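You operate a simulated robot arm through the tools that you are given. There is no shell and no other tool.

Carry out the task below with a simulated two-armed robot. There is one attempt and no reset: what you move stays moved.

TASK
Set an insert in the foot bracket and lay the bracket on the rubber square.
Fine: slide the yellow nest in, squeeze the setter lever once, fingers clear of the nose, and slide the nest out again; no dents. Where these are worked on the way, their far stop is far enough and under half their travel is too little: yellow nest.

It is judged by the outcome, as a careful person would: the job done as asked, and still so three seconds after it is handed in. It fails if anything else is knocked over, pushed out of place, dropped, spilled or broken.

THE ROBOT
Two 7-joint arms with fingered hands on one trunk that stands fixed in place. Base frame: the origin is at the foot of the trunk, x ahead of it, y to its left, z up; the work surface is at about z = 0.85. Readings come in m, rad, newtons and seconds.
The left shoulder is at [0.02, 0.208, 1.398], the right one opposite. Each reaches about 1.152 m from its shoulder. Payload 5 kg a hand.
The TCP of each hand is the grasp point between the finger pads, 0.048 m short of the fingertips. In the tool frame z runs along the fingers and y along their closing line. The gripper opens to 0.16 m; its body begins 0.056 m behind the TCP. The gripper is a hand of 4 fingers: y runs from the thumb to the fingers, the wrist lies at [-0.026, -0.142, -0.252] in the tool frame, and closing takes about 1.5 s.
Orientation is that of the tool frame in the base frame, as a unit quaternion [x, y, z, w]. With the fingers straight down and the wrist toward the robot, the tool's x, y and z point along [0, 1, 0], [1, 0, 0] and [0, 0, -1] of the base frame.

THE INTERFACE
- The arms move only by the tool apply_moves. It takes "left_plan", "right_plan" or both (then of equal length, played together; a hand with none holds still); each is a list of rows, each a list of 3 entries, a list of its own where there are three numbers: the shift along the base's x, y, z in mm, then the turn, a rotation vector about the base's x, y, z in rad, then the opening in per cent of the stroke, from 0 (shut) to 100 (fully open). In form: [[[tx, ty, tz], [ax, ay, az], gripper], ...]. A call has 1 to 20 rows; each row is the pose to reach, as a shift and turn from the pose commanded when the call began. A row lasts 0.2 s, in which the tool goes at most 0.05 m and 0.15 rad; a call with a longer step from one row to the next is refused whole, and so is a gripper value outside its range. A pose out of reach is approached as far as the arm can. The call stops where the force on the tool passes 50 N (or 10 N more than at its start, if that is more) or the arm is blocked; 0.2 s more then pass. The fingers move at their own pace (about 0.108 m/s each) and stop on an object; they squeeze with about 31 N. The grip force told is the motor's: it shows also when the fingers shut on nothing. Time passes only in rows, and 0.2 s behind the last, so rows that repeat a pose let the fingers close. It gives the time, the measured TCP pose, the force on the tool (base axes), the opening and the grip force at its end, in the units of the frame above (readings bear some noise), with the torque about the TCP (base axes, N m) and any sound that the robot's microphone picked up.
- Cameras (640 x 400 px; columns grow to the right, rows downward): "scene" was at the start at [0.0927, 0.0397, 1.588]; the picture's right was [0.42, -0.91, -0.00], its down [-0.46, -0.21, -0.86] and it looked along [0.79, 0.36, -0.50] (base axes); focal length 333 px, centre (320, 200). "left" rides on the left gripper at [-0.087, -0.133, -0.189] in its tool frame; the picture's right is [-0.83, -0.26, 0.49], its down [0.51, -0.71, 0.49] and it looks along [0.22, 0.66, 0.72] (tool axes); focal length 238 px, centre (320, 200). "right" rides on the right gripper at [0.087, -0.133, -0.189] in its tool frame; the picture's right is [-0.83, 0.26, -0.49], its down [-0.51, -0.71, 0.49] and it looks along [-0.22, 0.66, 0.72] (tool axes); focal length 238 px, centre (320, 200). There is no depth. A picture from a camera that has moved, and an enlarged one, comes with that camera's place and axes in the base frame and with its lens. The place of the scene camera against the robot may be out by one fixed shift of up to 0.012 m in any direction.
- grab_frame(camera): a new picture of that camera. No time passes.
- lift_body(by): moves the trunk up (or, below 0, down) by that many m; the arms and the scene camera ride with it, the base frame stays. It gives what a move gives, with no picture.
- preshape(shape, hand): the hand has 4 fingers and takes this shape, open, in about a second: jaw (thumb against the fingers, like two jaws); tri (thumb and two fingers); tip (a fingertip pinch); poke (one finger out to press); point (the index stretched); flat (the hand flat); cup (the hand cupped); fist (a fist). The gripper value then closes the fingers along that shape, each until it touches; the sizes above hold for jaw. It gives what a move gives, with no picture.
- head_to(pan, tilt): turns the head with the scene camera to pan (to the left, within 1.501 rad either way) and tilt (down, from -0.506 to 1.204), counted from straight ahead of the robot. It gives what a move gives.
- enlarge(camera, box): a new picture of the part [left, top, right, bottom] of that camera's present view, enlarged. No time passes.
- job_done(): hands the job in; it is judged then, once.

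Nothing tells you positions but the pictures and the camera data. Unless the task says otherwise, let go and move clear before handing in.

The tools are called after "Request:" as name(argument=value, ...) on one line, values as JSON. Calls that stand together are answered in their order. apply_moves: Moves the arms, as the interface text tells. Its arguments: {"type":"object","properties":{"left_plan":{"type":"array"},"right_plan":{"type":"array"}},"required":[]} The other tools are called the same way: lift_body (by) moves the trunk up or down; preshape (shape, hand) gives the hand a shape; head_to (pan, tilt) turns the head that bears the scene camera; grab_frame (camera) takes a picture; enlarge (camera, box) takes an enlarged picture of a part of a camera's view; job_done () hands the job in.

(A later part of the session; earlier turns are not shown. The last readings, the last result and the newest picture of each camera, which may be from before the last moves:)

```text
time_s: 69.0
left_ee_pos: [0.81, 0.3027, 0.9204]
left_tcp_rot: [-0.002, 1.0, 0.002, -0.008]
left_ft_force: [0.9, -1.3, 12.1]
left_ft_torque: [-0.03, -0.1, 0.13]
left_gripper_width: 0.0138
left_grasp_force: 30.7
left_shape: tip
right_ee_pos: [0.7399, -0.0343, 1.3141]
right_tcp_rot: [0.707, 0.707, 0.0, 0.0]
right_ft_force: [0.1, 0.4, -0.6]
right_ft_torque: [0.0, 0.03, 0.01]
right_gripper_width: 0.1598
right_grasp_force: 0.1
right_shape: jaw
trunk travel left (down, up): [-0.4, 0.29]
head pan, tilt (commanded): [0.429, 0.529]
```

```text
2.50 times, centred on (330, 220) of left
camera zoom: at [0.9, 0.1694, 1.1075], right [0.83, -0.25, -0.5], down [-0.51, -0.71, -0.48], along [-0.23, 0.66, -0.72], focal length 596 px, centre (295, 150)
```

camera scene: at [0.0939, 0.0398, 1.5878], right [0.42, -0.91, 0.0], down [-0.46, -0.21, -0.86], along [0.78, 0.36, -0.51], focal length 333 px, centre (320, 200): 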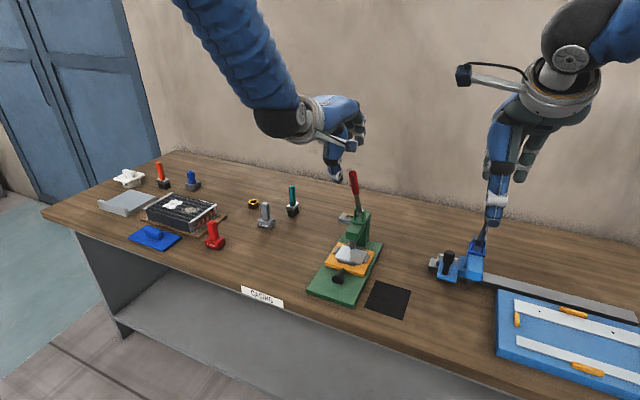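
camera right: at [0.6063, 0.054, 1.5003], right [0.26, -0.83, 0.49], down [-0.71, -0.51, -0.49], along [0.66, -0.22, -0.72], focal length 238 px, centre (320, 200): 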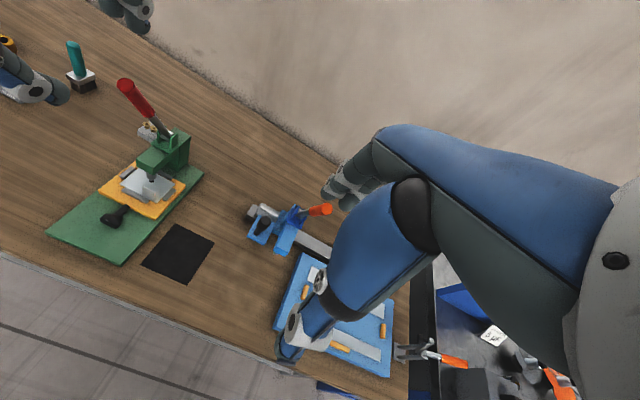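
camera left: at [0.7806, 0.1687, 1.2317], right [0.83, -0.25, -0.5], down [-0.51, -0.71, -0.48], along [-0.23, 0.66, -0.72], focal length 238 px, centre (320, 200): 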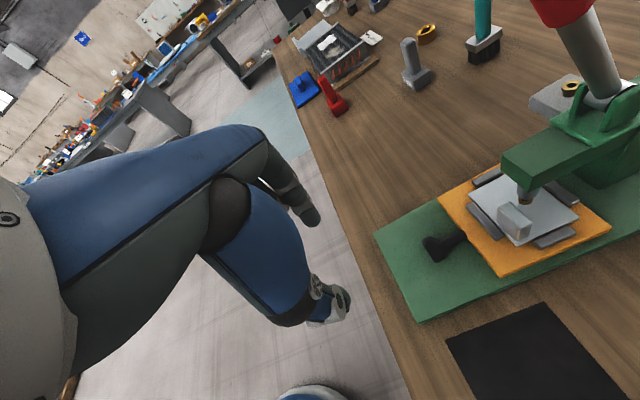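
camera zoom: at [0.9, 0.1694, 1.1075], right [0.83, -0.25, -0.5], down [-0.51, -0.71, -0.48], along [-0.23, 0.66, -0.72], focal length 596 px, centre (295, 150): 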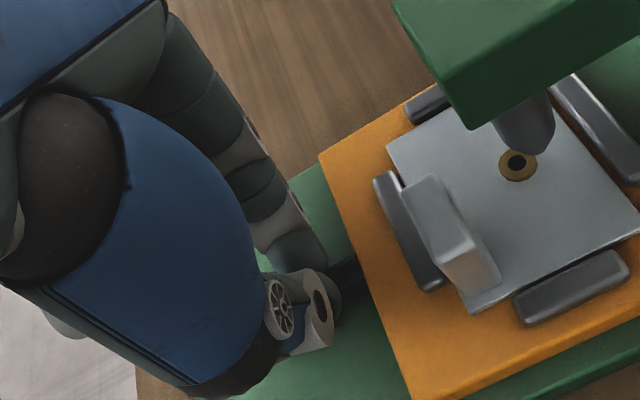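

The set insert is clearly visible in the hole, and the pinch is round the knob's neck behind its head. I'll pull the nest out.

Request:
apply_moves(left_plan=[[[-8, 0, 0], [0, 0, 0], 0], [[-16, 0, 0], [0, 0, 0], 0], [[-24, 0, 0], [0, 0, 0], 0], [[-32, 0, 0], [0, 0, 0], 0], [[-40, 0, 0], [0, 0, 0], 0], [[-48, 0, 0], [0, 0, 0], 0]])

Request:
enlarge(camera="left", box=[250, 100, 490, 300])

```text
time_s: 70.4
left_ee_pos: [0.7609, 0.3006, 0.9193]
left_tcp_rot: [-0.001, 1.0, 0.002, -0.009]
left_ft_force: [0.3, 4.9, 19.8]
left_ft_torque: [0.27, -0.1, 0.09]
left_gripper_width: 0.0134
left_grasp_force: 31.1
left_shape: tip
right_ee_pos: [0.7399, -0.0335, 1.3146]
right_tcp_rot: [0.707, 0.707, 0.0, 0.001]
right_ft_force: [-0.7, 0.4, -0.4]
right_ft_torque: [0.0, 0.01, -0.01]
right_gripper_width: 0.1598
right_grasp_force: 0.1
right_shape: jaw
trunk travel left (down, up): [-0.4, 0.29]
head pan, tilt (commanded): [0.429, 0.529]
```

```text
2.00 times, centred on (370, 200) of left
camera zoom: at [0.8515, 0.1689, 1.1072], right [0.83, -0.25, -0.5], down [-0.51, -0.71, -0.48], along [-0.23, 0.66, -0.72], focal length 477 px, centre (220, 200)
```

zoom: 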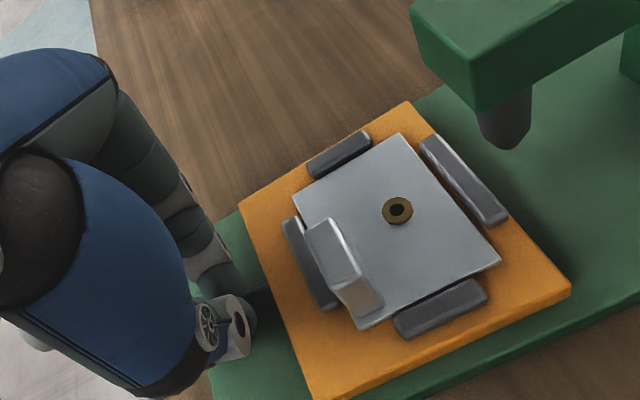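

The nest follows nicely. I'll keep pulling to the outer stop, easing up a millimetre to relieve the downward load.

Request:
apply_moves(left_plan=[[[-8, 0, 1], [0, 0, 0], 0], [[-16, 0, 1.5], [0, 0, 0], 0], [[-24, 0, 1.5], [0, 0, 0], 0], [[-32, 0, 1.5], [0, 0, 0], 0], [[-40, 0, 1.5], [0, 0, 0], 0], [[-46, 0, 1.5], [0, 0, 0], 0]])

Request:
enlarge(camera="left", box=[250, 100, 490, 300])

```text
time_s: 71.8
left_ee_pos: [0.7155, 0.3016, 0.9216]
left_tcp_rot: [-0.001, 1.0, 0.001, -0.01]
left_ft_force: [-0.1, 5.1, 8.8]
left_ft_torque: [0.21, -0.12, 0.1]
left_gripper_width: 0.0131
left_grasp_force: 31.0
left_shape: tip
right_ee_pos: [0.7399, -0.033, 1.3136]
right_tcp_rot: [0.707, 0.708, 0.001, 0.0]
right_ft_force: [1.1, -0.1, 0.5]
right_ft_torque: [-0.01, 0.0, 0.03]
right_gripper_width: 0.1598
right_grasp_force: 0.1
right_shape: jaw
trunk travel left (down, up): [-0.4, 0.29]
head pan, tilt (commanded): [0.429, 0.529]
```

```text
2.00 times, centred on (370, 200) of left
camera zoom: at [0.806, 0.1687, 1.1076], right [0.83, -0.25, -0.5], down [-0.51, -0.71, -0.48], along [-0.23, 0.66, -0.72], focal length 477 px, centre (220, 200)
```

zoom: 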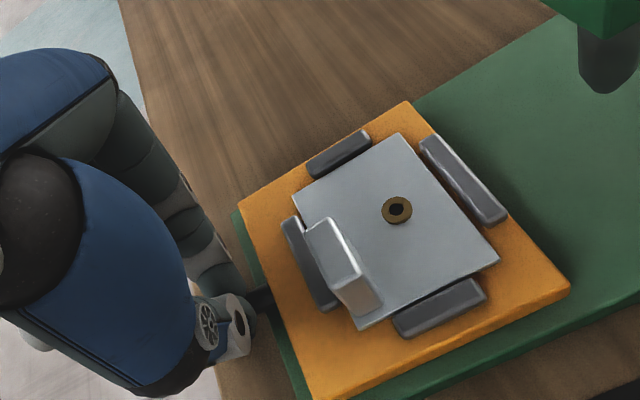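

The nest is nearly back at its starting place. I'll ease it onto the outer stop in small steps.

Request:
apply_moves(left_plan=[[[-2, 0, 0], [0, 0, 0], 0], [[-4, 0, 0], [0, 0, 0], 0], [[-6, 0, 0], [0, 0, 0], 0]])

Request:
enlarge(camera="left", box=[250, 100, 490, 300])

```text
time_s: 72.6
left_ee_pos: [0.7092, 0.301, 0.9218]
left_tcp_rot: [-0.002, 1.0, -0.001, -0.008]
left_ft_force: [0.2, 5.0, 9.6]
left_ft_torque: [0.13, -0.07, 0.15]
left_gripper_width: 0.013
left_grasp_force: 31.0
left_shape: tip
right_ee_pos: [0.74, -0.0332, 1.3132]
right_tcp_rot: [0.707, 0.707, 0.0, 0.0]
right_ft_force: [0.0, 0.5, 0.5]
right_ft_torque: [-0.01, 0.02, 0.0]
right_gripper_width: 0.1595
right_grasp_force: 0.1
right_shape: jaw
trunk travel left (down, up): [-0.4, 0.29]
head pan, tilt (commanded): [0.429, 0.529]
```

```text
2.00 times, centred on (370, 200) of left
camera zoom: at [0.7999, 0.1684, 1.108], right [0.83, -0.25, -0.5], down [-0.51, -0.71, -0.48], along [-0.23, 0.66, -0.72], focal length 477 px, centre (220, 200)
```

zoom: 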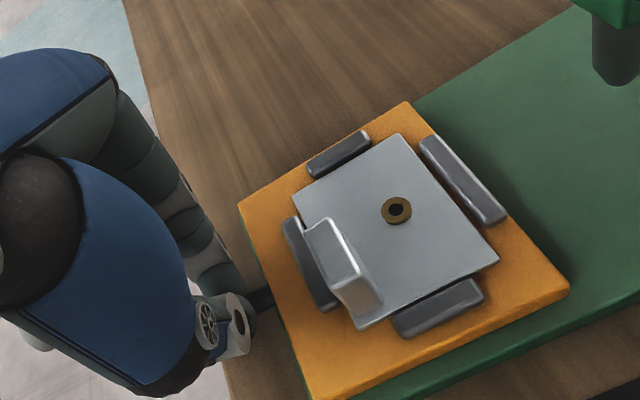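

The nest still follows with no resistance. I'll take a few more small steps to find the stop.

Request:
apply_moves(left_plan=[[[-2, 0, 0], [0, 0, 0], 0], [[-4, 0, 0], [0, 0, 0], 0], [[-6, 0, 0], [0, 0, 0], 0]])

Request:
enlarge(camera="left", box=[250, 100, 490, 300])

```text
time_s: 73.4
left_ee_pos: [0.7076, 0.3009, 0.9216]
left_tcp_rot: [-0.001, 1.0, 0.001, -0.007]
left_ft_force: [21.7, 4.3, 8.3]
left_ft_torque: [0.17, -1.0, 0.06]
left_gripper_width: 0.0129
left_grasp_force: 30.6
left_shape: tip
right_ee_pos: [0.7412, -0.0333, 1.3117]
right_tcp_rot: [0.707, 0.707, 0.0, 0.0]
right_ft_force: [-0.1, -0.4, 0.2]
right_ft_torque: [0.02, 0.04, -0.02]
right_gripper_width: 0.1598
right_grasp_force: 0.0
right_shape: jaw
trunk travel left (down, up): [-0.4, 0.29]
head pan, tilt (commanded): [0.429, 0.529]
```

```text
2.00 times, centred on (370, 200) of left
camera zoom: at [0.7966, 0.1685, 1.1086], right [0.83, -0.26, -0.5], down [-0.51, -0.71, -0.48], along [-0.23, 0.66, -0.72], focal length 477 px, centre (220, 200)
```

zoom: 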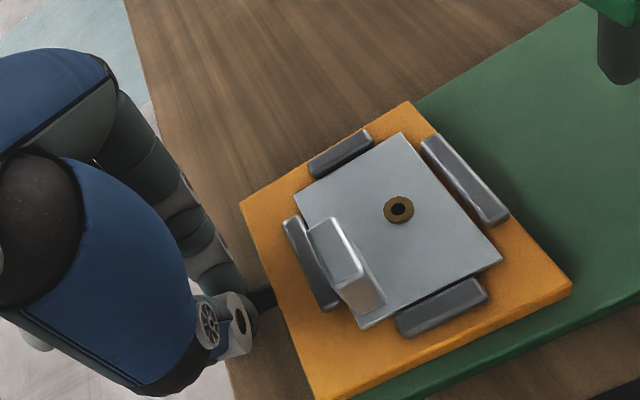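

The outer stop is felt (22 N), so the nest is fully out with the insert set. I'll release the knob, rise clear and turn back to the standard yaw with the three-finger shape, ready to take the bracket by its tab.

Request:
apply_moves(left_plan=[[[1, 0, 0], [0, 0, 0], 20], [[1, 0, 0], [0, 0, 0], 40], [[1, 0, 0], [0, 0, 0], 50], [[1, 0, 25], [0, 0, 0], 50], [[0, 0, 60], [0, 0, 0], 50], [[-10, 0, 95], [0, 0, 0], 50], [[-25, 0, 130], [0, 0, -0.143], 50], [[-40, 0, 150], [0, 0, -0.286], 50], [[-40, 0, 160], [0, 0, -0.429], 50], [[-40, 0, 165], [0, 0, -0.572], 50], [[-40, 0, 170], [0, 0, -0.715], 50], [[-40, 0, 170], [0, 0, -0.858], 50], [[-40, 0, 170], [0, 0, -1.0], 50], [[-40, 0, 170], [0, 0, -1.143], 50], [[-40, 0, 170], [0, 0, -1.286], 50], [[-40, 0, 170], [0, 0, -1.429], 50], [[-40, 0, 170], [0, 0, -1.571], 50], [[-40, 0, 170], [0, 0, -1.571], 50]])

Request:
preshape(hand="left", shape="tri")

Request:
grab_frame(camera="left")

Request:
grab_frame(camera="scene")

Request:
grab_frame(camera="right")

```text
time_s: 77.2
left_ee_pos: [0.6645, 0.3008, 1.0921]
left_tcp_rot: [0.706, 0.708, 0.007, -0.006]
left_ft_force: [0.1, -0.1, 0.2]
left_ft_torque: [0.01, 0.0, -0.02]
left_gripper_width: 0.0793
left_grasp_force: 0.1
left_shape: tip
right_ee_pos: [0.7406, -0.034, 1.3126]
right_tcp_rot: [0.707, 0.707, 0.0, 0.0]
right_ft_force: [1.0, 0.3, -0.2]
right_ft_torque: [0.0, -0.01, -0.01]
right_gripper_width: 0.1596
right_grasp_force: 0.1
right_shape: jaw
trunk travel left (down, up): [-0.4, 0.29]
head pan, tilt (commanded): [0.429, 0.529]
```

```text
time_s: 78.1
left_ee_pos: [0.6646, 0.3015, 1.0922]
left_tcp_rot: [0.706, 0.708, 0.007, -0.006]
left_ft_force: [-0.5, 0.2, 0.9]
left_ft_torque: [0.04, 0.01, 0.01]
left_gripper_width: 0.1598
left_grasp_force: 0.0
left_shape: tri
right_ee_pos: [0.7407, -0.0327, 1.3139]
right_tcp_rot: [0.707, 0.707, 0.0, 0.0]
right_ft_force: [-0.2, 0.3, -0.7]
right_ft_torque: [0.01, 0.02, 0.01]
right_gripper_width: 0.1598
right_grasp_force: 0.0
right_shape: jaw
trunk travel left (down, up): [-0.4, 0.29]
head pan, tilt (commanded): [0.429, 0.529]
```

```text
taken
camera left: at [0.5313, 0.2111, 1.2783], right [-0.26, -0.83, -0.5], down [-0.71, 0.51, -0.48], along [0.66, 0.23, -0.72], focal length 238 px, centre (320, 200)
```

left: 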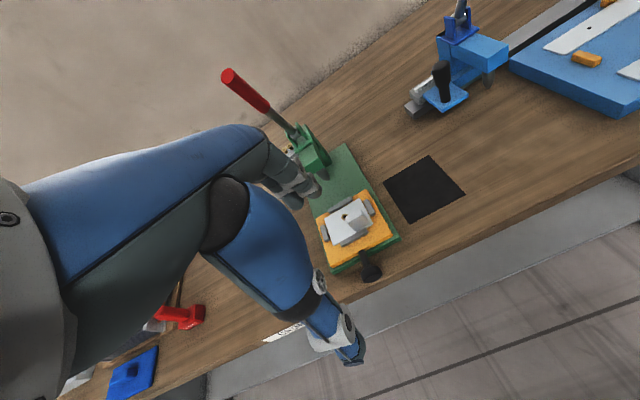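

```text
taken
camera scene: at [0.0928, 0.0398, 1.588], right [0.42, -0.91, 0.0], down [-0.46, -0.21, -0.86], along [0.78, 0.36, -0.5], focal length 333 px, centre (320, 200)
```

scene: 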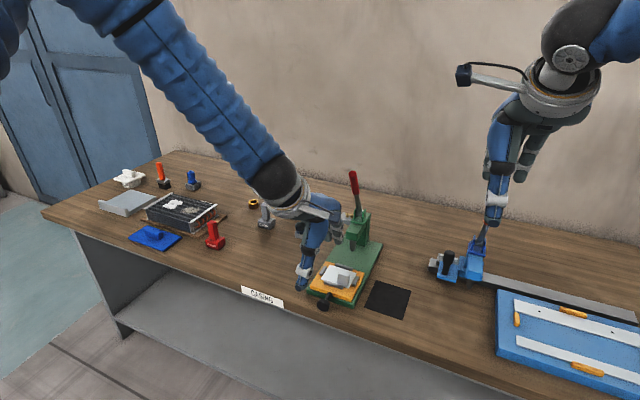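

```text
taken
camera right: at [0.6077, 0.0544, 1.4995], right [0.26, -0.83, 0.49], down [-0.71, -0.51, -0.49], along [0.66, -0.22, -0.72], focal length 238 px, centre (320, 200)
```

right: 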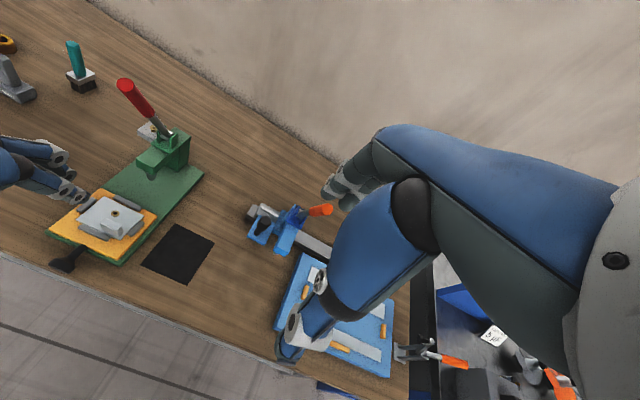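

The nest is back at its start with the insert set. I'll fix the tab's and the rubber square's positions with close-ups from both hand cameras.

Request:
enlarge(camera="right", box=[60, 180, 220, 290])

Request:
enlarge(camera="left", box=[310, 140, 470, 290])

```text
3.64 times, centred on (140, 235) of right
camera zoom: at [0.6077, 0.0544, 1.4995], right [0.26, -0.83, 0.49], down [-0.71, -0.51, -0.49], along [0.66, -0.22, -0.72], focal length 867 px, centre (974, 73)
```

zoom: 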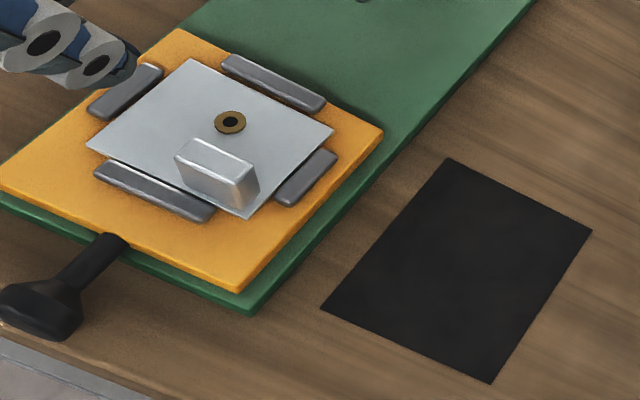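

```text
2.67 times, centred on (390, 215) of left
camera zoom: at [0.5313, 0.2111, 1.2783], right [-0.26, -0.83, -0.5], down [-0.71, 0.51, -0.48], along [0.66, 0.23, -0.72], focal length 636 px, centre (133, 160)
```

zoom: 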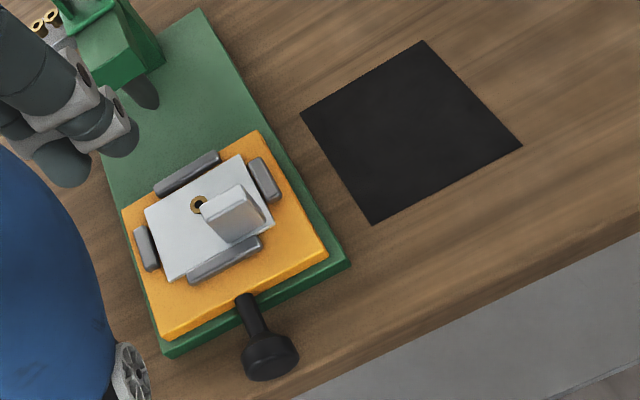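

The tab's top is at about (0.780, 0.277, 0.92), and the bracket must move about 157 mm right to be centred on the square at (0.811, 0.143). I'll lower first, then move over the tab, keeping below the lever.

Request:
apply_moves(left_plan=[[[5, -5, -30], [0, 0, 0], 45], [[10, -15, -60], [0, 0, 0], 45], [[15, -26, -90], [0, 0, 0], 45], [[45, -26, -92], [0, 0, 0], 45], [[80, -26, -92], [0, 0, 0], 45], [[115, -26, -92], [0, 0, 0], 45], [[115, -26, -92], [0, 0, 0], 45]])

Request:
enlarge(camera="right", box=[20, 130, 200, 290])

Request:
enlarge(camera="left", box=[240, 140, 440, 340])

Request:
enlarge(camera="scene", box=[280, 190, 400, 310])

```text
time_s: 79.7
left_ee_pos: [0.7789, 0.2762, 0.9986]
left_tcp_rot: [0.705, 0.709, 0.006, -0.006]
left_ft_force: [-0.6, 0.4, 0.8]
left_ft_torque: [-0.02, -0.05, 0.0]
left_gripper_width: 0.072
left_grasp_force: 0.0
left_shape: tri
right_ee_pos: [0.7404, -0.0332, 1.3121]
right_tcp_rot: [0.707, 0.707, 0.0, 0.0]
right_ft_force: [-0.5, 0.2, -0.2]
right_ft_torque: [-0.04, -0.05, -0.02]
right_gripper_width: 0.1602
right_grasp_force: 0.1
right_shape: jaw
trunk travel left (down, up): [-0.4, 0.29]
head pan, tilt (commanded): [0.429, 0.529]
```

```text
2.50 times, centred on (110, 210) of right
camera zoom: at [0.6067, 0.0549, 1.5001], right [0.26, -0.83, 0.49], down [-0.71, -0.51, -0.49], along [0.66, -0.22, -0.72], focal length 596 px, centre (845, 175)
```

zoom: 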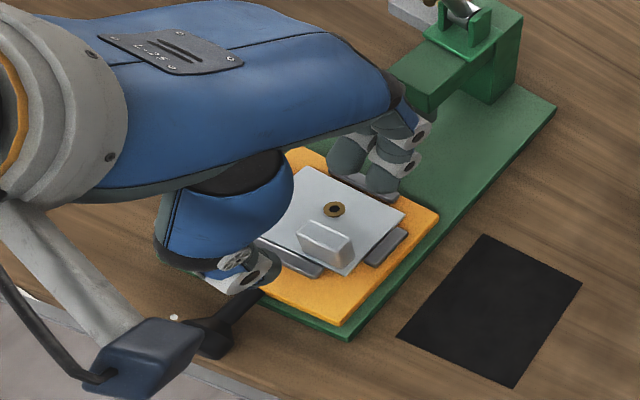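

```text
2.00 times, centred on (340, 240) of left
camera zoom: at [0.6453, 0.1857, 1.1854], right [-0.25, -0.83, -0.5], down [-0.71, 0.51, -0.48], along [0.66, 0.23, -0.72], focal length 477 px, centre (280, 120)
```

zoom: 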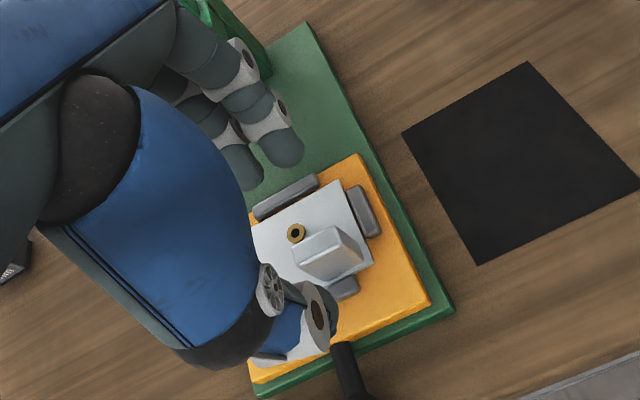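

```text
3.33 times, centred on (340, 250) of scene
camera zoom: at [0.0918, 0.0401, 1.5881], right [0.42, -0.91, 0.0], down [-0.46, -0.21, -0.86], along [0.79, 0.36, -0.5], focal length 1110 px, centre (253, 33)
```

zoom: 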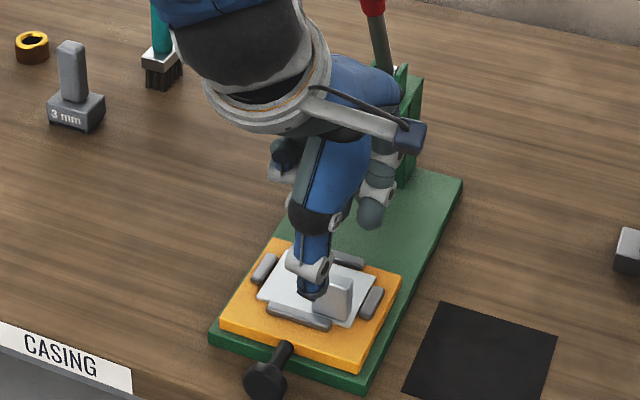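

The pinch is centred on the tab. I'll lower so that the fingertips reach about 26 mm down the tab, above the plate and clamps.

Request:
apply_moves(left_plan=[[[0, 0, -18], [0, 0, 0], 45], [[0, 0, -36], [0, 0, 0], 45], [[0, 0, -52], [0, 0, 0], 45], [[0, 0, -52], [0, 0, 0], 45]])

Request:
enlarge(camera="right", box=[60, 170, 190, 280])

Request:
enlarge(camera="left", box=[260, 150, 420, 320])

```text
time_s: 80.7
left_ee_pos: [0.7807, 0.2767, 0.9485]
left_tcp_rot: [0.706, 0.708, 0.006, -0.006]
left_ft_force: [0.0, 0.0, -0.6]
left_ft_torque: [0.01, -0.02, -0.01]
left_gripper_width: 0.0721
left_grasp_force: 0.0
left_shape: tri
right_ee_pos: [0.7408, -0.0323, 1.3126]
right_tcp_rot: [0.707, 0.707, 0.001, 0.0]
right_ft_force: [0.4, -0.1, 0.0]
right_ft_torque: [-0.01, 0.01, 0.01]
right_gripper_width: 0.1596
right_grasp_force: 0.1
right_shape: jaw
trunk travel left (down, up): [-0.4, 0.29]
head pan, tilt (commanded): [0.429, 0.529]
```

```text
3.64 times, centred on (125, 225) of right
camera zoom: at [0.6073, 0.0543, 1.4998], right [0.26, -0.83, 0.49], down [-0.71, -0.51, -0.49], along [0.66, -0.22, -0.72], focal length 867 px, centre (1029, 109)
```

zoom: 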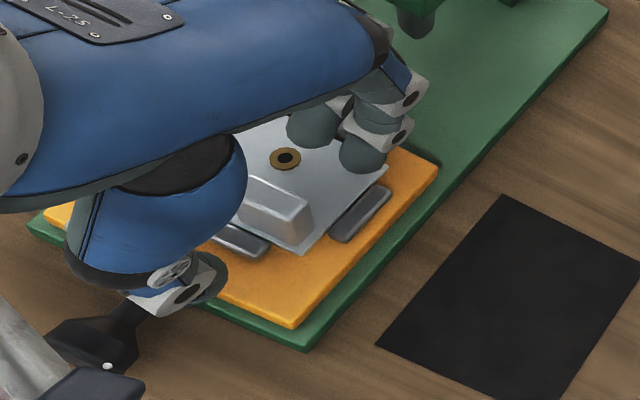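

```text
2.35 times, centred on (340, 235) of left
camera zoom: at [0.6465, 0.1861, 1.1349], right [-0.25, -0.83, -0.5], down [-0.71, 0.51, -0.48], along [0.66, 0.23, -0.72], focal length 561 px, centre (273, 118)
```

zoom: 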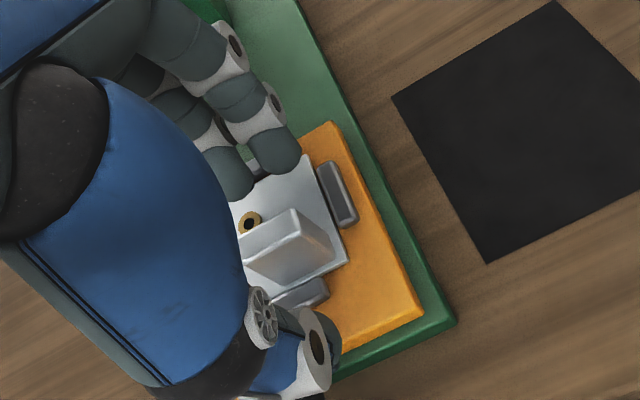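

Fingers and thumb stand either side of the tab, above the plate. I'll close gently.

Request:
apply_moves(left_plan=[[[0, 0, -1], [0, 0, 0], 35], [[0, 0, -1], [0, 0, 0], 25], [[0, 0, -1], [0, 0, 0], 15], [[0, 0, -1], [0, 0, 0], 5], [[0, 0, -1], [0, 0, 0], 0], [[0, 0, -1], [0, 0, 0], 0]])

Request:
enlarge(camera="right", box=[60, 170, 190, 280])

Request:
enlarge(camera="left", box=[260, 150, 420, 320])

```text
time_s: 82.1
left_ee_pos: [0.7783, 0.2754, 0.9467]
left_tcp_rot: [0.706, 0.708, 0.007, -0.005]
left_ft_force: [0.1, -0.3, 0.1]
left_ft_torque: [-0.02, -0.03, 0.0]
left_gripper_width: 0.0091
left_grasp_force: 31.1
left_shape: tri
right_ee_pos: [0.7406, -0.0336, 1.3124]
right_tcp_rot: [0.707, 0.707, 0.0, 0.0]
right_ft_force: [1.0, -0.2, 0.8]
right_ft_torque: [0.0, 0.0, -0.03]
right_gripper_width: 0.16
right_grasp_force: 0.0
right_shape: jaw
trunk travel left (down, up): [-0.4, 0.29]
head pan, tilt (commanded): [0.429, 0.529]
```

```text
3.64 times, centred on (125, 225) of right
camera zoom: at [0.6079, 0.0543, 1.4995], right [0.26, -0.83, 0.49], down [-0.71, -0.51, -0.49], along [0.66, -0.22, -0.72], focal length 867 px, centre (1029, 109)
```

zoom: 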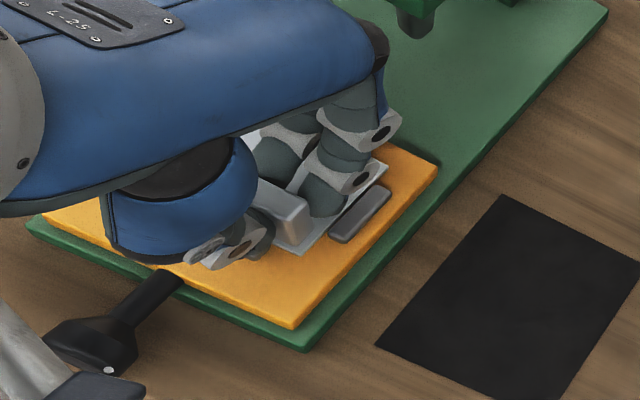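

```text
2.35 times, centred on (340, 235) of left
camera zoom: at [0.6463, 0.1857, 1.1329], right [-0.26, -0.83, -0.5], down [-0.71, 0.51, -0.48], along [0.66, 0.23, -0.72], focal length 561 px, centre (273, 118)
```

zoom: 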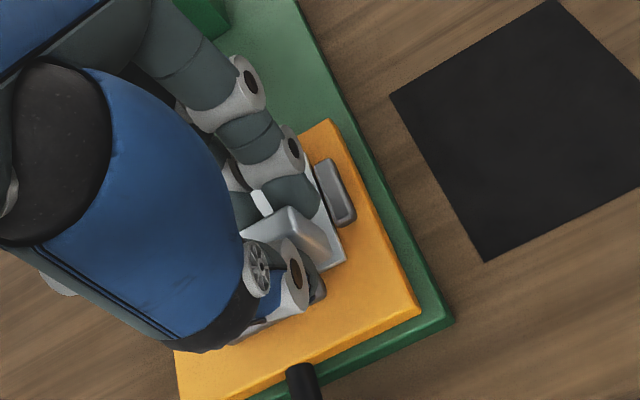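

The tab is held at 31 N. I'll lift straight up slowly and check that the bracket comes cleanly out of its locators.

Request:
apply_moves(left_plan=[[[0, 0, 5], [0, 0, 0], 0], [[0, 0, 10], [0, 0, 0], 0], [[0, 0, 16], [0, 0, 0], 0], [[0, 0, 24], [0, 0, 0], 0], [[0, 0, 34], [0, 0, 0], 0], [[0, 0, 45], [0, 0, 0], 0], [[0, 0, 45], [0, 0, 0], 0]])

Request:
enlarge(camera="right", box=[40, 150, 200, 280])

Request:
enlarge(camera="left", box=[240, 140, 440, 340])

Request:
enlarge(camera="scene", box=[290, 190, 410, 310])

```text
time_s: 83.7
left_ee_pos: [0.7804, 0.2767, 0.9905]
left_tcp_rot: [0.706, 0.708, 0.006, -0.006]
left_ft_force: [0.1, 0.5, -2.3]
left_ft_torque: [-0.06, 0.03, -0.02]
left_gripper_width: 0.0087
left_grasp_force: 31.0
left_shape: tri
right_ee_pos: [0.7425, -0.0318, 1.312]
right_tcp_rot: [0.707, 0.707, -0.001, 0.0]
right_ft_force: [-0.6, 0.5, -0.4]
right_ft_torque: [-0.01, 0.0, 0.01]
right_gripper_width: 0.1598
right_grasp_force: 0.1
right_shape: jaw
trunk travel left (down, up): [-0.4, 0.29]
head pan, tilt (commanded): [0.429, 0.529]
```

```text
3.08 times, centred on (120, 215) of right
camera zoom: at [0.6082, 0.0546, 1.4993], right [0.26, -0.83, 0.49], down [-0.71, -0.51, -0.49], along [0.66, -0.22, -0.72], focal length 733 px, centre (935, 154)
```

zoom: 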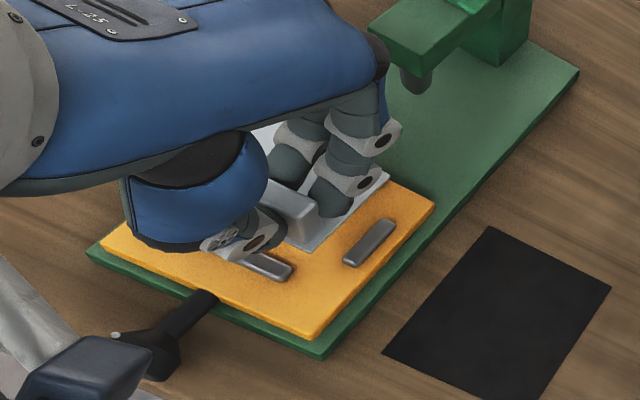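

```text
2.00 times, centred on (340, 240) of left
camera zoom: at [0.6465, 0.1858, 1.1776], right [-0.26, -0.83, -0.5], down [-0.71, 0.51, -0.48], along [0.66, 0.23, -0.72], focal length 477 px, centre (280, 120)
```

zoom: 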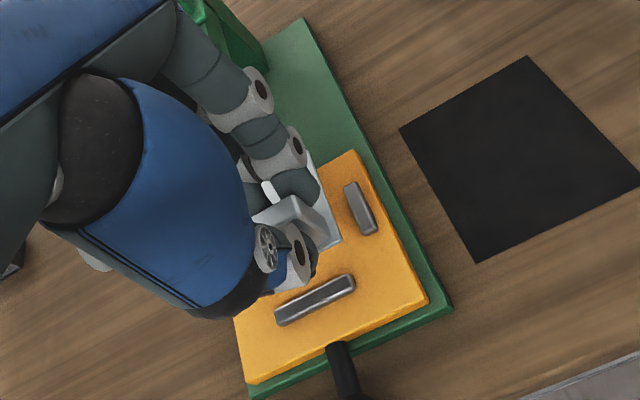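

```text
3.33 times, centred on (350, 250) of scene
camera zoom: at [0.0933, 0.0399, 1.5879], right [0.42, -0.91, 0.0], down [-0.46, -0.21, -0.86], along [0.78, 0.36, -0.51], focal length 1110 px, centre (220, 33)
```

zoom: 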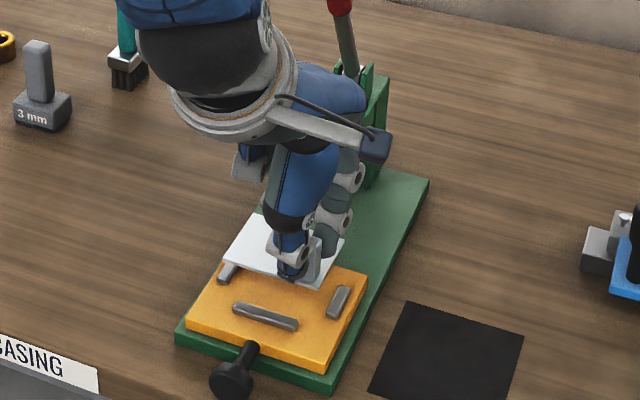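

The bracket came out level and is held securely. I'll carry it right, over the rubber square.

Request:
apply_moves(left_plan=[[[1, -15, 5], [0, 0, 0], 0], [[2, -40, 5], [0, 0, 0], 0], [[3, -70, 5], [0, 0, 0], 0], [[4, -100, 5], [0, 0, 0], 0], [[5, -130, 5], [0, 0, 0], 0], [[5, -150, 5], [0, 0, 0], 0], [[5, -157, 5], [0, 0, 0], 0], [[5, -157, 5], [0, 0, 0], 0]])

Request:
grab_frame(camera="right")

Request:
enlarge(camera="right", box=[80, 170, 280, 310])

Request:
enlarge(camera="scene", box=[320, 200, 450, 330])

Request:
enlarge(camera="left", box=[240, 140, 440, 340])

```text
time_s: 85.5
left_ee_pos: [0.7841, 0.1187, 0.9958]
left_tcp_rot: [0.706, 0.708, 0.007, -0.006]
left_ft_force: [-1.0, -0.2, -2.3]
left_ft_torque: [0.0, 0.07, 0.01]
left_gripper_width: 0.0091
left_grasp_force: 31.2
left_shape: tri
right_ee_pos: [0.7402, -0.0336, 1.3122]
right_tcp_rot: [0.707, 0.708, 0.001, 0.0]
right_ft_force: [0.0, -0.5, 0.6]
right_ft_torque: [-0.03, -0.02, 0.01]
right_gripper_width: 0.1596
right_grasp_force: 0.0
right_shape: jaw
trunk travel left (down, up): [-0.4, 0.29]
head pan, tilt (commanded): [0.429, 0.529]
```

```text
taken
camera right: at [0.6079, 0.0543, 1.4995], right [0.26, -0.83, 0.49], down [-0.71, -0.51, -0.49], along [0.66, -0.22, -0.72], focal length 238 px, centre (320, 200)
```

right: 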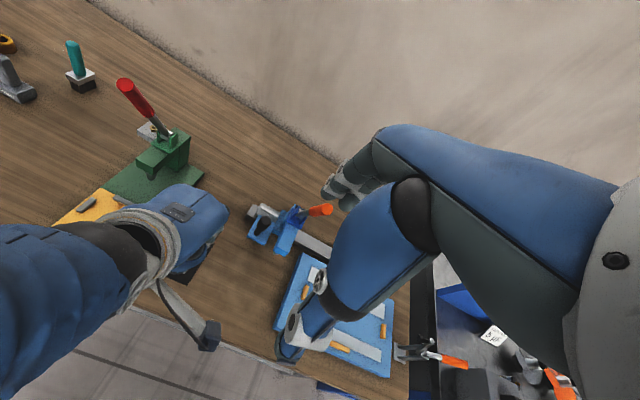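

```text
2.86 times, centred on (180, 240) of right
camera zoom: at [0.6079, 0.0543, 1.4995], right [0.26, -0.83, 0.49], down [-0.71, -0.51, -0.49], along [0.66, -0.22, -0.72], focal length 681 px, centre (720, 86)
```

zoom: 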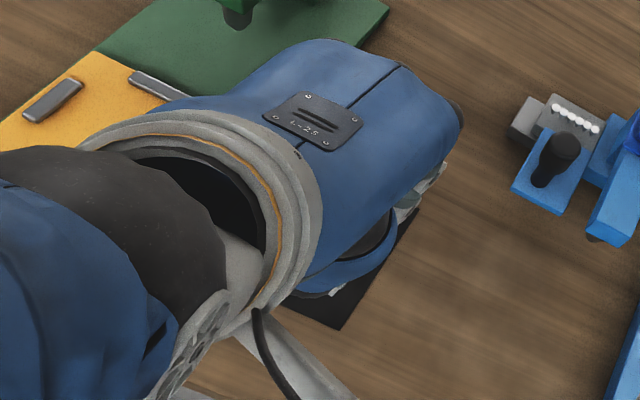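

```text
3.08 times, centred on (385, 265) of scene
camera zoom: at [0.0929, 0.0396, 1.588], right [0.42, -0.91, 0.0], down [-0.46, -0.21, -0.86], along [0.78, 0.36, -0.5], focal length 1025 px, centre (120, 0)
```

zoom: 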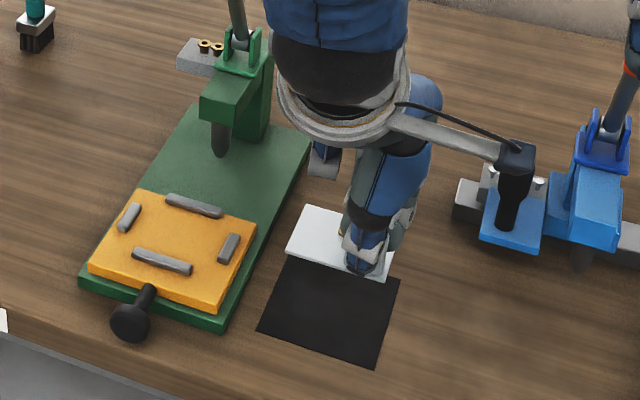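

```text
2.00 times, centred on (340, 240) of left
camera zoom: at [0.6509, 0.027, 1.1825], right [-0.26, -0.83, -0.5], down [-0.71, 0.51, -0.48], along [0.66, 0.23, -0.72], focal length 477 px, centre (280, 120)
```

zoom: 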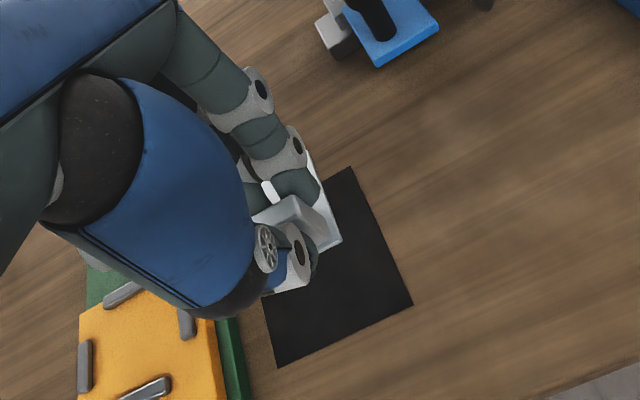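

The bracket hangs over the square with about 8–9 mm margin on each side in y and 20 mm or more in x. I'll lower it, slowing before contact.

Request:
apply_moves(left_plan=[[[0, 0, -15], [0, 0, 0], 0], [[0, 0, -30], [0, 0, 0], 0], [[0, 0, -44], [0, 0, 0], 0], [[0, 0, -54], [0, 0, 0], 0], [[0, 0, -60], [0, 0, 0], 0], [[0, 0, -60], [0, 0, 0], 0]])

Request:
enlarge(camera="scene", box=[330, 240, 430, 340])

Request:
enlarge(camera="left", box=[260, 160, 420, 320])

```text
time_s: 86.9
left_ee_pos: [0.7847, 0.1185, 0.938]
left_tcp_rot: [0.706, 0.708, 0.007, -0.006]
left_ft_force: [0.1, -0.4, -2.6]
left_ft_torque: [0.0, 0.0, 0.0]
left_gripper_width: 0.0089
left_grasp_force: 30.8
left_shape: tri
right_ee_pos: [0.7404, -0.0329, 1.3125]
right_tcp_rot: [0.708, 0.707, -0.001, 0.001]
right_ft_force: [-0.3, 0.7, 0.0]
right_ft_torque: [0.01, 0.0, 0.0]
right_gripper_width: 0.1598
right_grasp_force: 0.2
right_shape: jaw
trunk travel left (down, up): [-0.4, 0.29]
head pan, tilt (commanded): [0.429, 0.529]
```

```text
4.00 times, centred on (380, 290) of scene
camera zoom: at [0.093, 0.0396, 1.588], right [0.42, -0.91, 0.0], down [-0.46, -0.21, -0.86], along [0.78, 0.36, -0.5], focal length 1332 px, centre (80, -160)
```

zoom: 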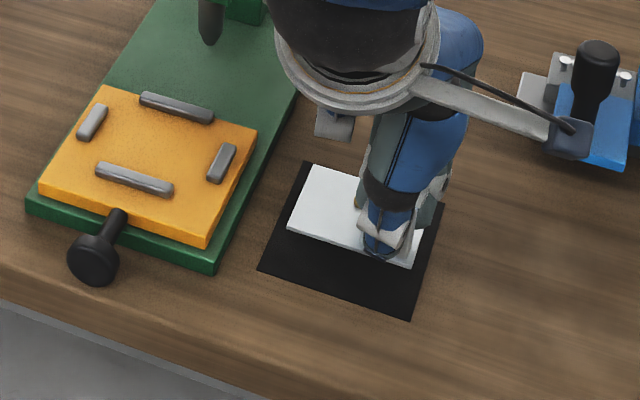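

```text
2.50 times, centred on (340, 240) of left
camera zoom: at [0.6514, 0.0281, 1.1232], right [-0.25, -0.83, -0.5], down [-0.71, 0.51, -0.48], along [0.66, 0.23, -0.72], focal length 596 px, centre (270, 100)
```

zoom: 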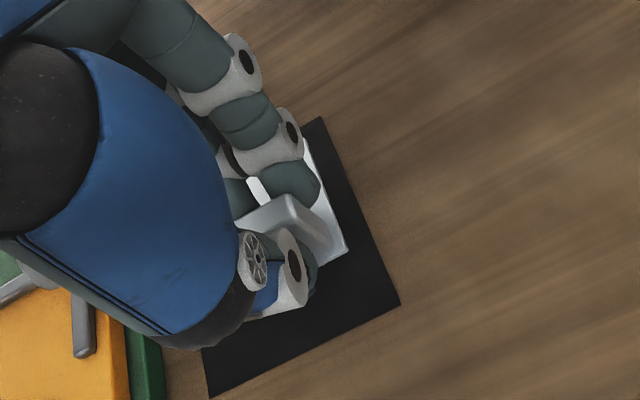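

The bracket is inside the square's outline and close above it. I'll take the final millimetres slowly, watching the vertical force.

Request:
apply_moves(left_plan=[[[0, 0, -2], [0, 0, 0], 0], [[0, 0, -4], [0, 0, 0], 0], [[0, 0, -6], [0, 0, 0], 0], [[0, 0, -8], [0, 0, 0], 0]])

```text
time_s: 87.9
left_ee_pos: [0.7845, 0.1186, 0.9278]
left_tcp_rot: [0.706, 0.708, 0.007, -0.005]
left_ft_force: [-0.8, -0.3, -1.6]
left_ft_torque: [-0.03, 0.01, -0.02]
left_gripper_width: 0.009
left_grasp_force: 31.1
left_shape: tri
right_ee_pos: [0.7411, -0.0338, 1.3125]
right_tcp_rot: [0.707, 0.707, -0.001, 0.0]
right_ft_force: [1.1, 0.0, 0.3]
right_ft_torque: [0.02, -0.03, -0.01]
right_gripper_width: 0.1595
right_grasp_force: 0.0
right_shape: jaw
trunk travel left (down, up): [-0.4, 0.29]
head pan, tilt (commanded): [0.429, 0.529]
```

There's no contact yet. I'll take a few more small steps.

Request:
apply_moves(left_plan=[[[0, 0, -1.5], [0, 0, 0], 0], [[0, 0, -3], [0, 0, 0], 0], [[0, 0, -4], [0, 0, 0], 0]])

Request:
enlarge(camera="scene", box=[350, 250, 420, 320])

```text
time_s: 88.7
left_ee_pos: [0.7842, 0.1184, 0.9245]
left_tcp_rot: [0.705, 0.709, 0.006, -0.006]
left_ft_force: [-0.2, -0.2, -1.9]
left_ft_torque: [-0.03, 0.01, 0.0]
left_gripper_width: 0.009
left_grasp_force: 31.3
left_shape: tri
right_ee_pos: [0.7414, -0.0332, 1.3127]
right_tcp_rot: [0.707, 0.707, 0.0, 0.0]
right_ft_force: [0.4, -0.1, 0.3]
right_ft_torque: [-0.02, 0.02, -0.01]
right_gripper_width: 0.1599
right_grasp_force: 0.0
right_shape: jaw
trunk travel left (down, up): [-0.4, 0.29]
head pan, tilt (commanded): [0.429, 0.529]
```

```text
5.71 times, centred on (385, 285) of scene
camera zoom: at [0.093, 0.0395, 1.5879], right [0.42, -0.91, 0.0], down [-0.46, -0.21, -0.86], along [0.78, 0.36, -0.5], focal length 1903 px, centre (-51, -286)
```

zoom: 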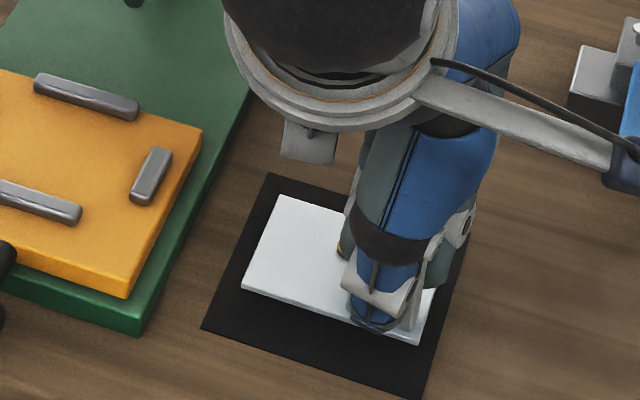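

Still just above contact by the force reading. I'll continue in millimetre steps.

Request:
apply_moves(left_plan=[[[0, 0, -1], [0, 0, 0], 0], [[0, 0, -2], [0, 0, 0], 0], [[0, 0, -3], [0, 0, 0], 0]])

```text
time_s: 89.5
left_ee_pos: [0.7843, 0.1195, 0.9231]
left_tcp_rot: [0.706, 0.708, 0.006, -0.006]
left_ft_force: [-1.2, 0.6, -1.2]
left_ft_torque: [-0.02, 0.07, 0.02]
left_gripper_width: 0.009
left_grasp_force: 31.1
left_shape: tri
right_ee_pos: [0.7406, -0.0334, 1.3129]
right_tcp_rot: [0.707, 0.707, 0.0, 0.0]
right_ft_force: [-0.5, 0.0, -0.2]
right_ft_torque: [-0.01, 0.01, 0.02]
right_gripper_width: 0.1598
right_grasp_force: 0.1
right_shape: jaw
trunk travel left (down, up): [-0.4, 0.29]
head pan, tilt (commanded): [0.429, 0.529]
```

The reading is still nearly free. I'll take another two millimetres.

Request:
apply_moves(left_plan=[[[0, 0, -1], [0, 0, 0], 0], [[0, 0, -2], [0, 0, 0], 0], [[0, 0, -2], [0, 0, 0], 0]])

Request:
enlarge(camera="scene", box=[350, 250, 420, 320])

```text
time_s: 90.3
left_ee_pos: [0.7846, 0.1178, 0.9198]
left_tcp_rot: [0.706, 0.708, 0.007, -0.005]
left_ft_force: [0.3, -0.6, -1.1]
left_ft_torque: [0.01, 0.02, -0.02]
left_gripper_width: 0.009
left_grasp_force: 30.8
left_shape: tri
right_ee_pos: [0.7405, -0.0333, 1.3132]
right_tcp_rot: [0.707, 0.707, -0.001, 0.0]
right_ft_force: [-0.1, 0.2, 0.0]
right_ft_torque: [0.01, 0.0, 0.0]
right_gripper_width: 0.1597
right_grasp_force: 0.1
right_shape: jaw
trunk travel left (down, up): [-0.4, 0.29]
head pan, tilt (commanded): [0.429, 0.529]
```

```text
5.71 times, centred on (385, 285) of scene
camera zoom: at [0.093, 0.0396, 1.588], right [0.42, -0.91, 0.0], down [-0.46, -0.21, -0.86], along [0.78, 0.36, -0.5], focal length 1903 px, centre (-51, -286)
```

zoom: 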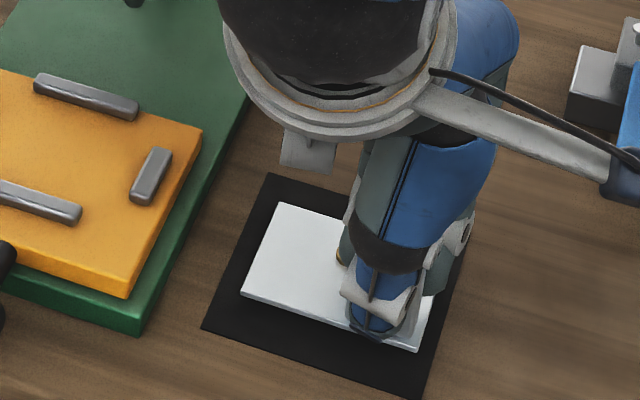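

It's very close now. I'll keep stepping down by a millimetre until the force changes sign.

Request:
apply_moves(left_plan=[[[0, 0, -1], [0, 0, 0], 0], [[0, 0, -2], [0, 0, 0], 0], [[0, 0, -2], [0, 0, 0], 0]])

```text
time_s: 91.1
left_ee_pos: [0.7841, 0.1178, 0.9181]
left_tcp_rot: [0.706, 0.708, 0.006, -0.005]
left_ft_force: [-0.9, 0.7, -1.3]
left_ft_torque: [0.0, 0.06, 0.0]
left_gripper_width: 0.0089
left_grasp_force: 30.6
left_shape: tri
right_ee_pos: [0.7405, -0.0338, 1.3123]
right_tcp_rot: [0.707, 0.707, -0.001, 0.001]
right_ft_force: [-1.1, -0.1, 0.1]
right_ft_torque: [-0.01, 0.01, -0.01]
right_gripper_width: 0.1598
right_grasp_force: 0.1
right_shape: jaw
trunk travel left (down, up): [-0.4, 0.29]
head pan, tilt (commanded): [0.429, 0.529]
```

Request:
apply_moves(left_plan=[[[0, 0, -1], [0, 0, 0], 0], [[0, 0, -2], [0, 0, 0], 0], [[0, 0, -2], [0, 0, 0], 0]])

Request:
enlarge(camera="left", box=[300, 190, 400, 290])

Request:
enlarge(camera="scene", box=[360, 265, 410, 315])

```text
time_s: 91.9
left_ee_pos: [0.7836, 0.1182, 0.9156]
left_tcp_rot: [0.705, 0.709, 0.007, -0.006]
left_ft_force: [-0.5, -0.3, -1.6]
left_ft_torque: [-0.02, 0.01, 0.02]
left_gripper_width: 0.009
left_grasp_force: 31.3
left_shape: tri
right_ee_pos: [0.7423, -0.0333, 1.3122]
right_tcp_rot: [0.707, 0.707, 0.0, 0.0]
right_ft_force: [-0.4, -0.1, 0.3]
right_ft_torque: [-0.03, -0.05, -0.03]
right_gripper_width: 0.1596
right_grasp_force: 0.1
right_shape: jaw
trunk travel left (down, up): [-0.4, 0.29]
head pan, tilt (commanded): [0.429, 0.529]
```

```text
4.00 times, centred on (350, 240) of left
camera zoom: at [0.651, 0.0278, 1.1023], right [-0.26, -0.83, -0.5], down [-0.71, 0.51, -0.48], along [0.66, 0.23, -0.72], focal length 953 px, centre (200, 40)
```

zoom: 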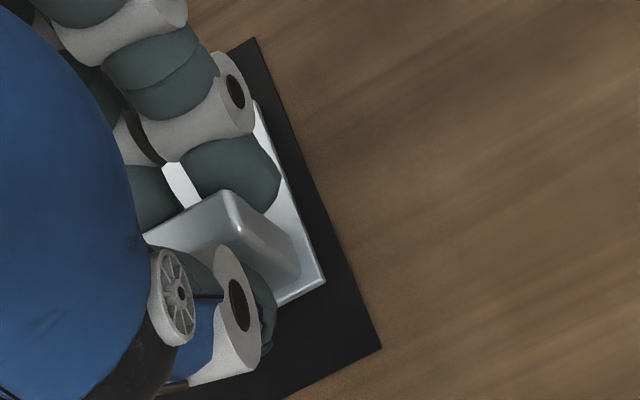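

```text
8.00 times, centred on (385, 290) of scene
camera zoom: at [0.093, 0.0396, 1.588], right [0.42, -0.91, 0.0], down [-0.46, -0.21, -0.86], along [0.78, 0.36, -0.5], focal length 2664 px, centre (-200, -520)
```

zoom: 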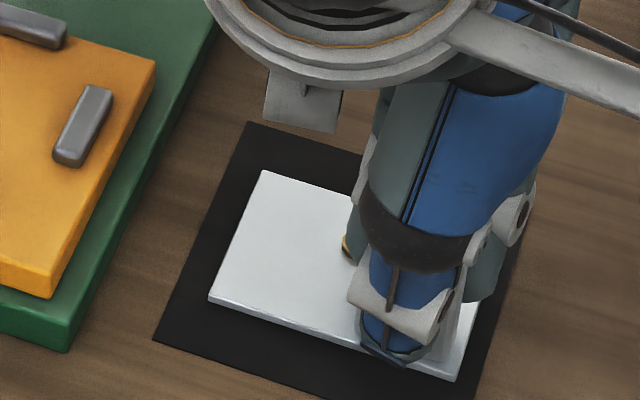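

The picture puts the plate nearly at mat level. I'll continue with more single millimetres.

Request:
apply_moves(left_plan=[[[0, 0, -1], [0, 0, 0], 0], [[0, 0, -2], [0, 0, 0], 0], [[0, 0, -3], [0, 0, 0], 0], [[0, 0, -3], [0, 0, 0], 0]])

```text
time_s: 92.9
left_ee_pos: [0.7847, 0.118, 0.9139]
left_tcp_rot: [0.706, 0.708, 0.008, -0.004]
left_ft_force: [-1.1, -0.4, 9.8]
left_ft_torque: [-0.03, -0.03, 0.0]
left_gripper_width: 0.009
left_grasp_force: 31.3
left_shape: tri
right_ee_pos: [0.7394, -0.033, 1.3133]
right_tcp_rot: [0.707, 0.707, -0.001, -0.001]
right_ft_force: [-0.8, 0.2, -0.3]
right_ft_torque: [0.0, 0.01, -0.01]
right_gripper_width: 0.1599
right_grasp_force: 0.0
right_shape: jaw
trunk travel left (down, up): [-0.4, 0.29]
head pan, tilt (commanded): [0.429, 0.529]
```

Contact with the mat at about 10 N. I'll ease half a millimetre and open the fingers gently.

Request:
apply_moves(left_plan=[[[0, 0, 0.7], [0, 0, 0], 0], [[0, 0, 0.7], [0, 0, 0], 10], [[0, 0, 0.7], [0, 0, 0], 20], [[0, 0, 0.7], [0, 0, 0], 30], [[0, 0, 0.7], [0, 0, 0], 45], [[0, 0, 0.7], [0, 0, 0], 45], [[0, 0, 0.7], [0, 0, 0], 45]])

Request:
enlarge(camera="left", box=[260, 160, 420, 320])

Request:
enlarge(camera="scene", box=[345, 245, 425, 325])

```text
time_s: 94.5
left_ee_pos: [0.7837, 0.1199, 0.9148]
left_tcp_rot: [0.706, 0.708, 0.007, -0.006]
left_ft_force: [-0.1, 0.2, 0.3]
left_ft_torque: [0.02, 0.03, 0.01]
left_gripper_width: 0.0714
left_grasp_force: 0.0
left_shape: tri
right_ee_pos: [0.7414, -0.0343, 1.3127]
right_tcp_rot: [0.707, 0.708, 0.0, 0.001]
right_ft_force: [0.3, 0.4, -0.1]
right_ft_torque: [0.01, 0.01, -0.03]
right_gripper_width: 0.1598
right_grasp_force: 0.1
right_shape: jaw
trunk travel left (down, up): [-0.4, 0.29]
head pan, tilt (commanded): [0.429, 0.529]
```

```text
2.50 times, centred on (340, 240) of left
camera zoom: at [0.6509, 0.0282, 1.0998], right [-0.26, -0.83, -0.5], down [-0.71, 0.51, -0.48], along [0.66, 0.23, -0.72], focal length 596 px, centre (270, 100)
```

zoom: 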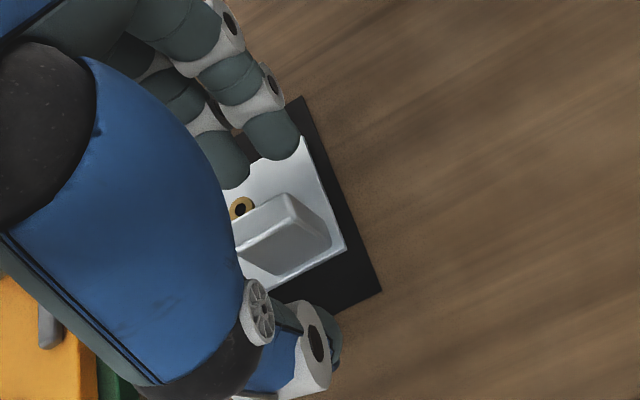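

```text
5.00 times, centred on (385, 285) of scene
camera zoom: at [0.093, 0.0396, 1.588], right [0.42, -0.91, 0.0], down [-0.46, -0.21, -0.86], along [0.78, 0.36, -0.5], focal length 1665 px, centre (-5, -225)
```

zoom: 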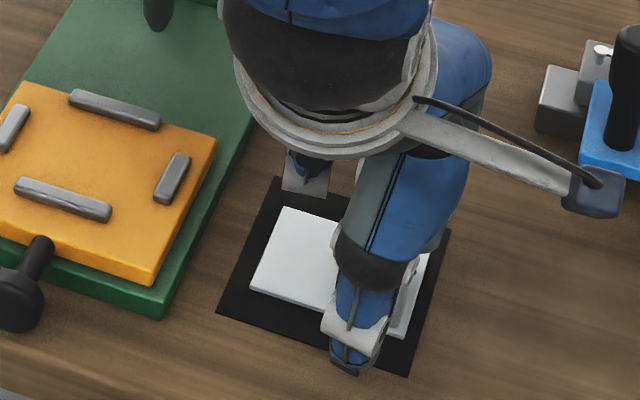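

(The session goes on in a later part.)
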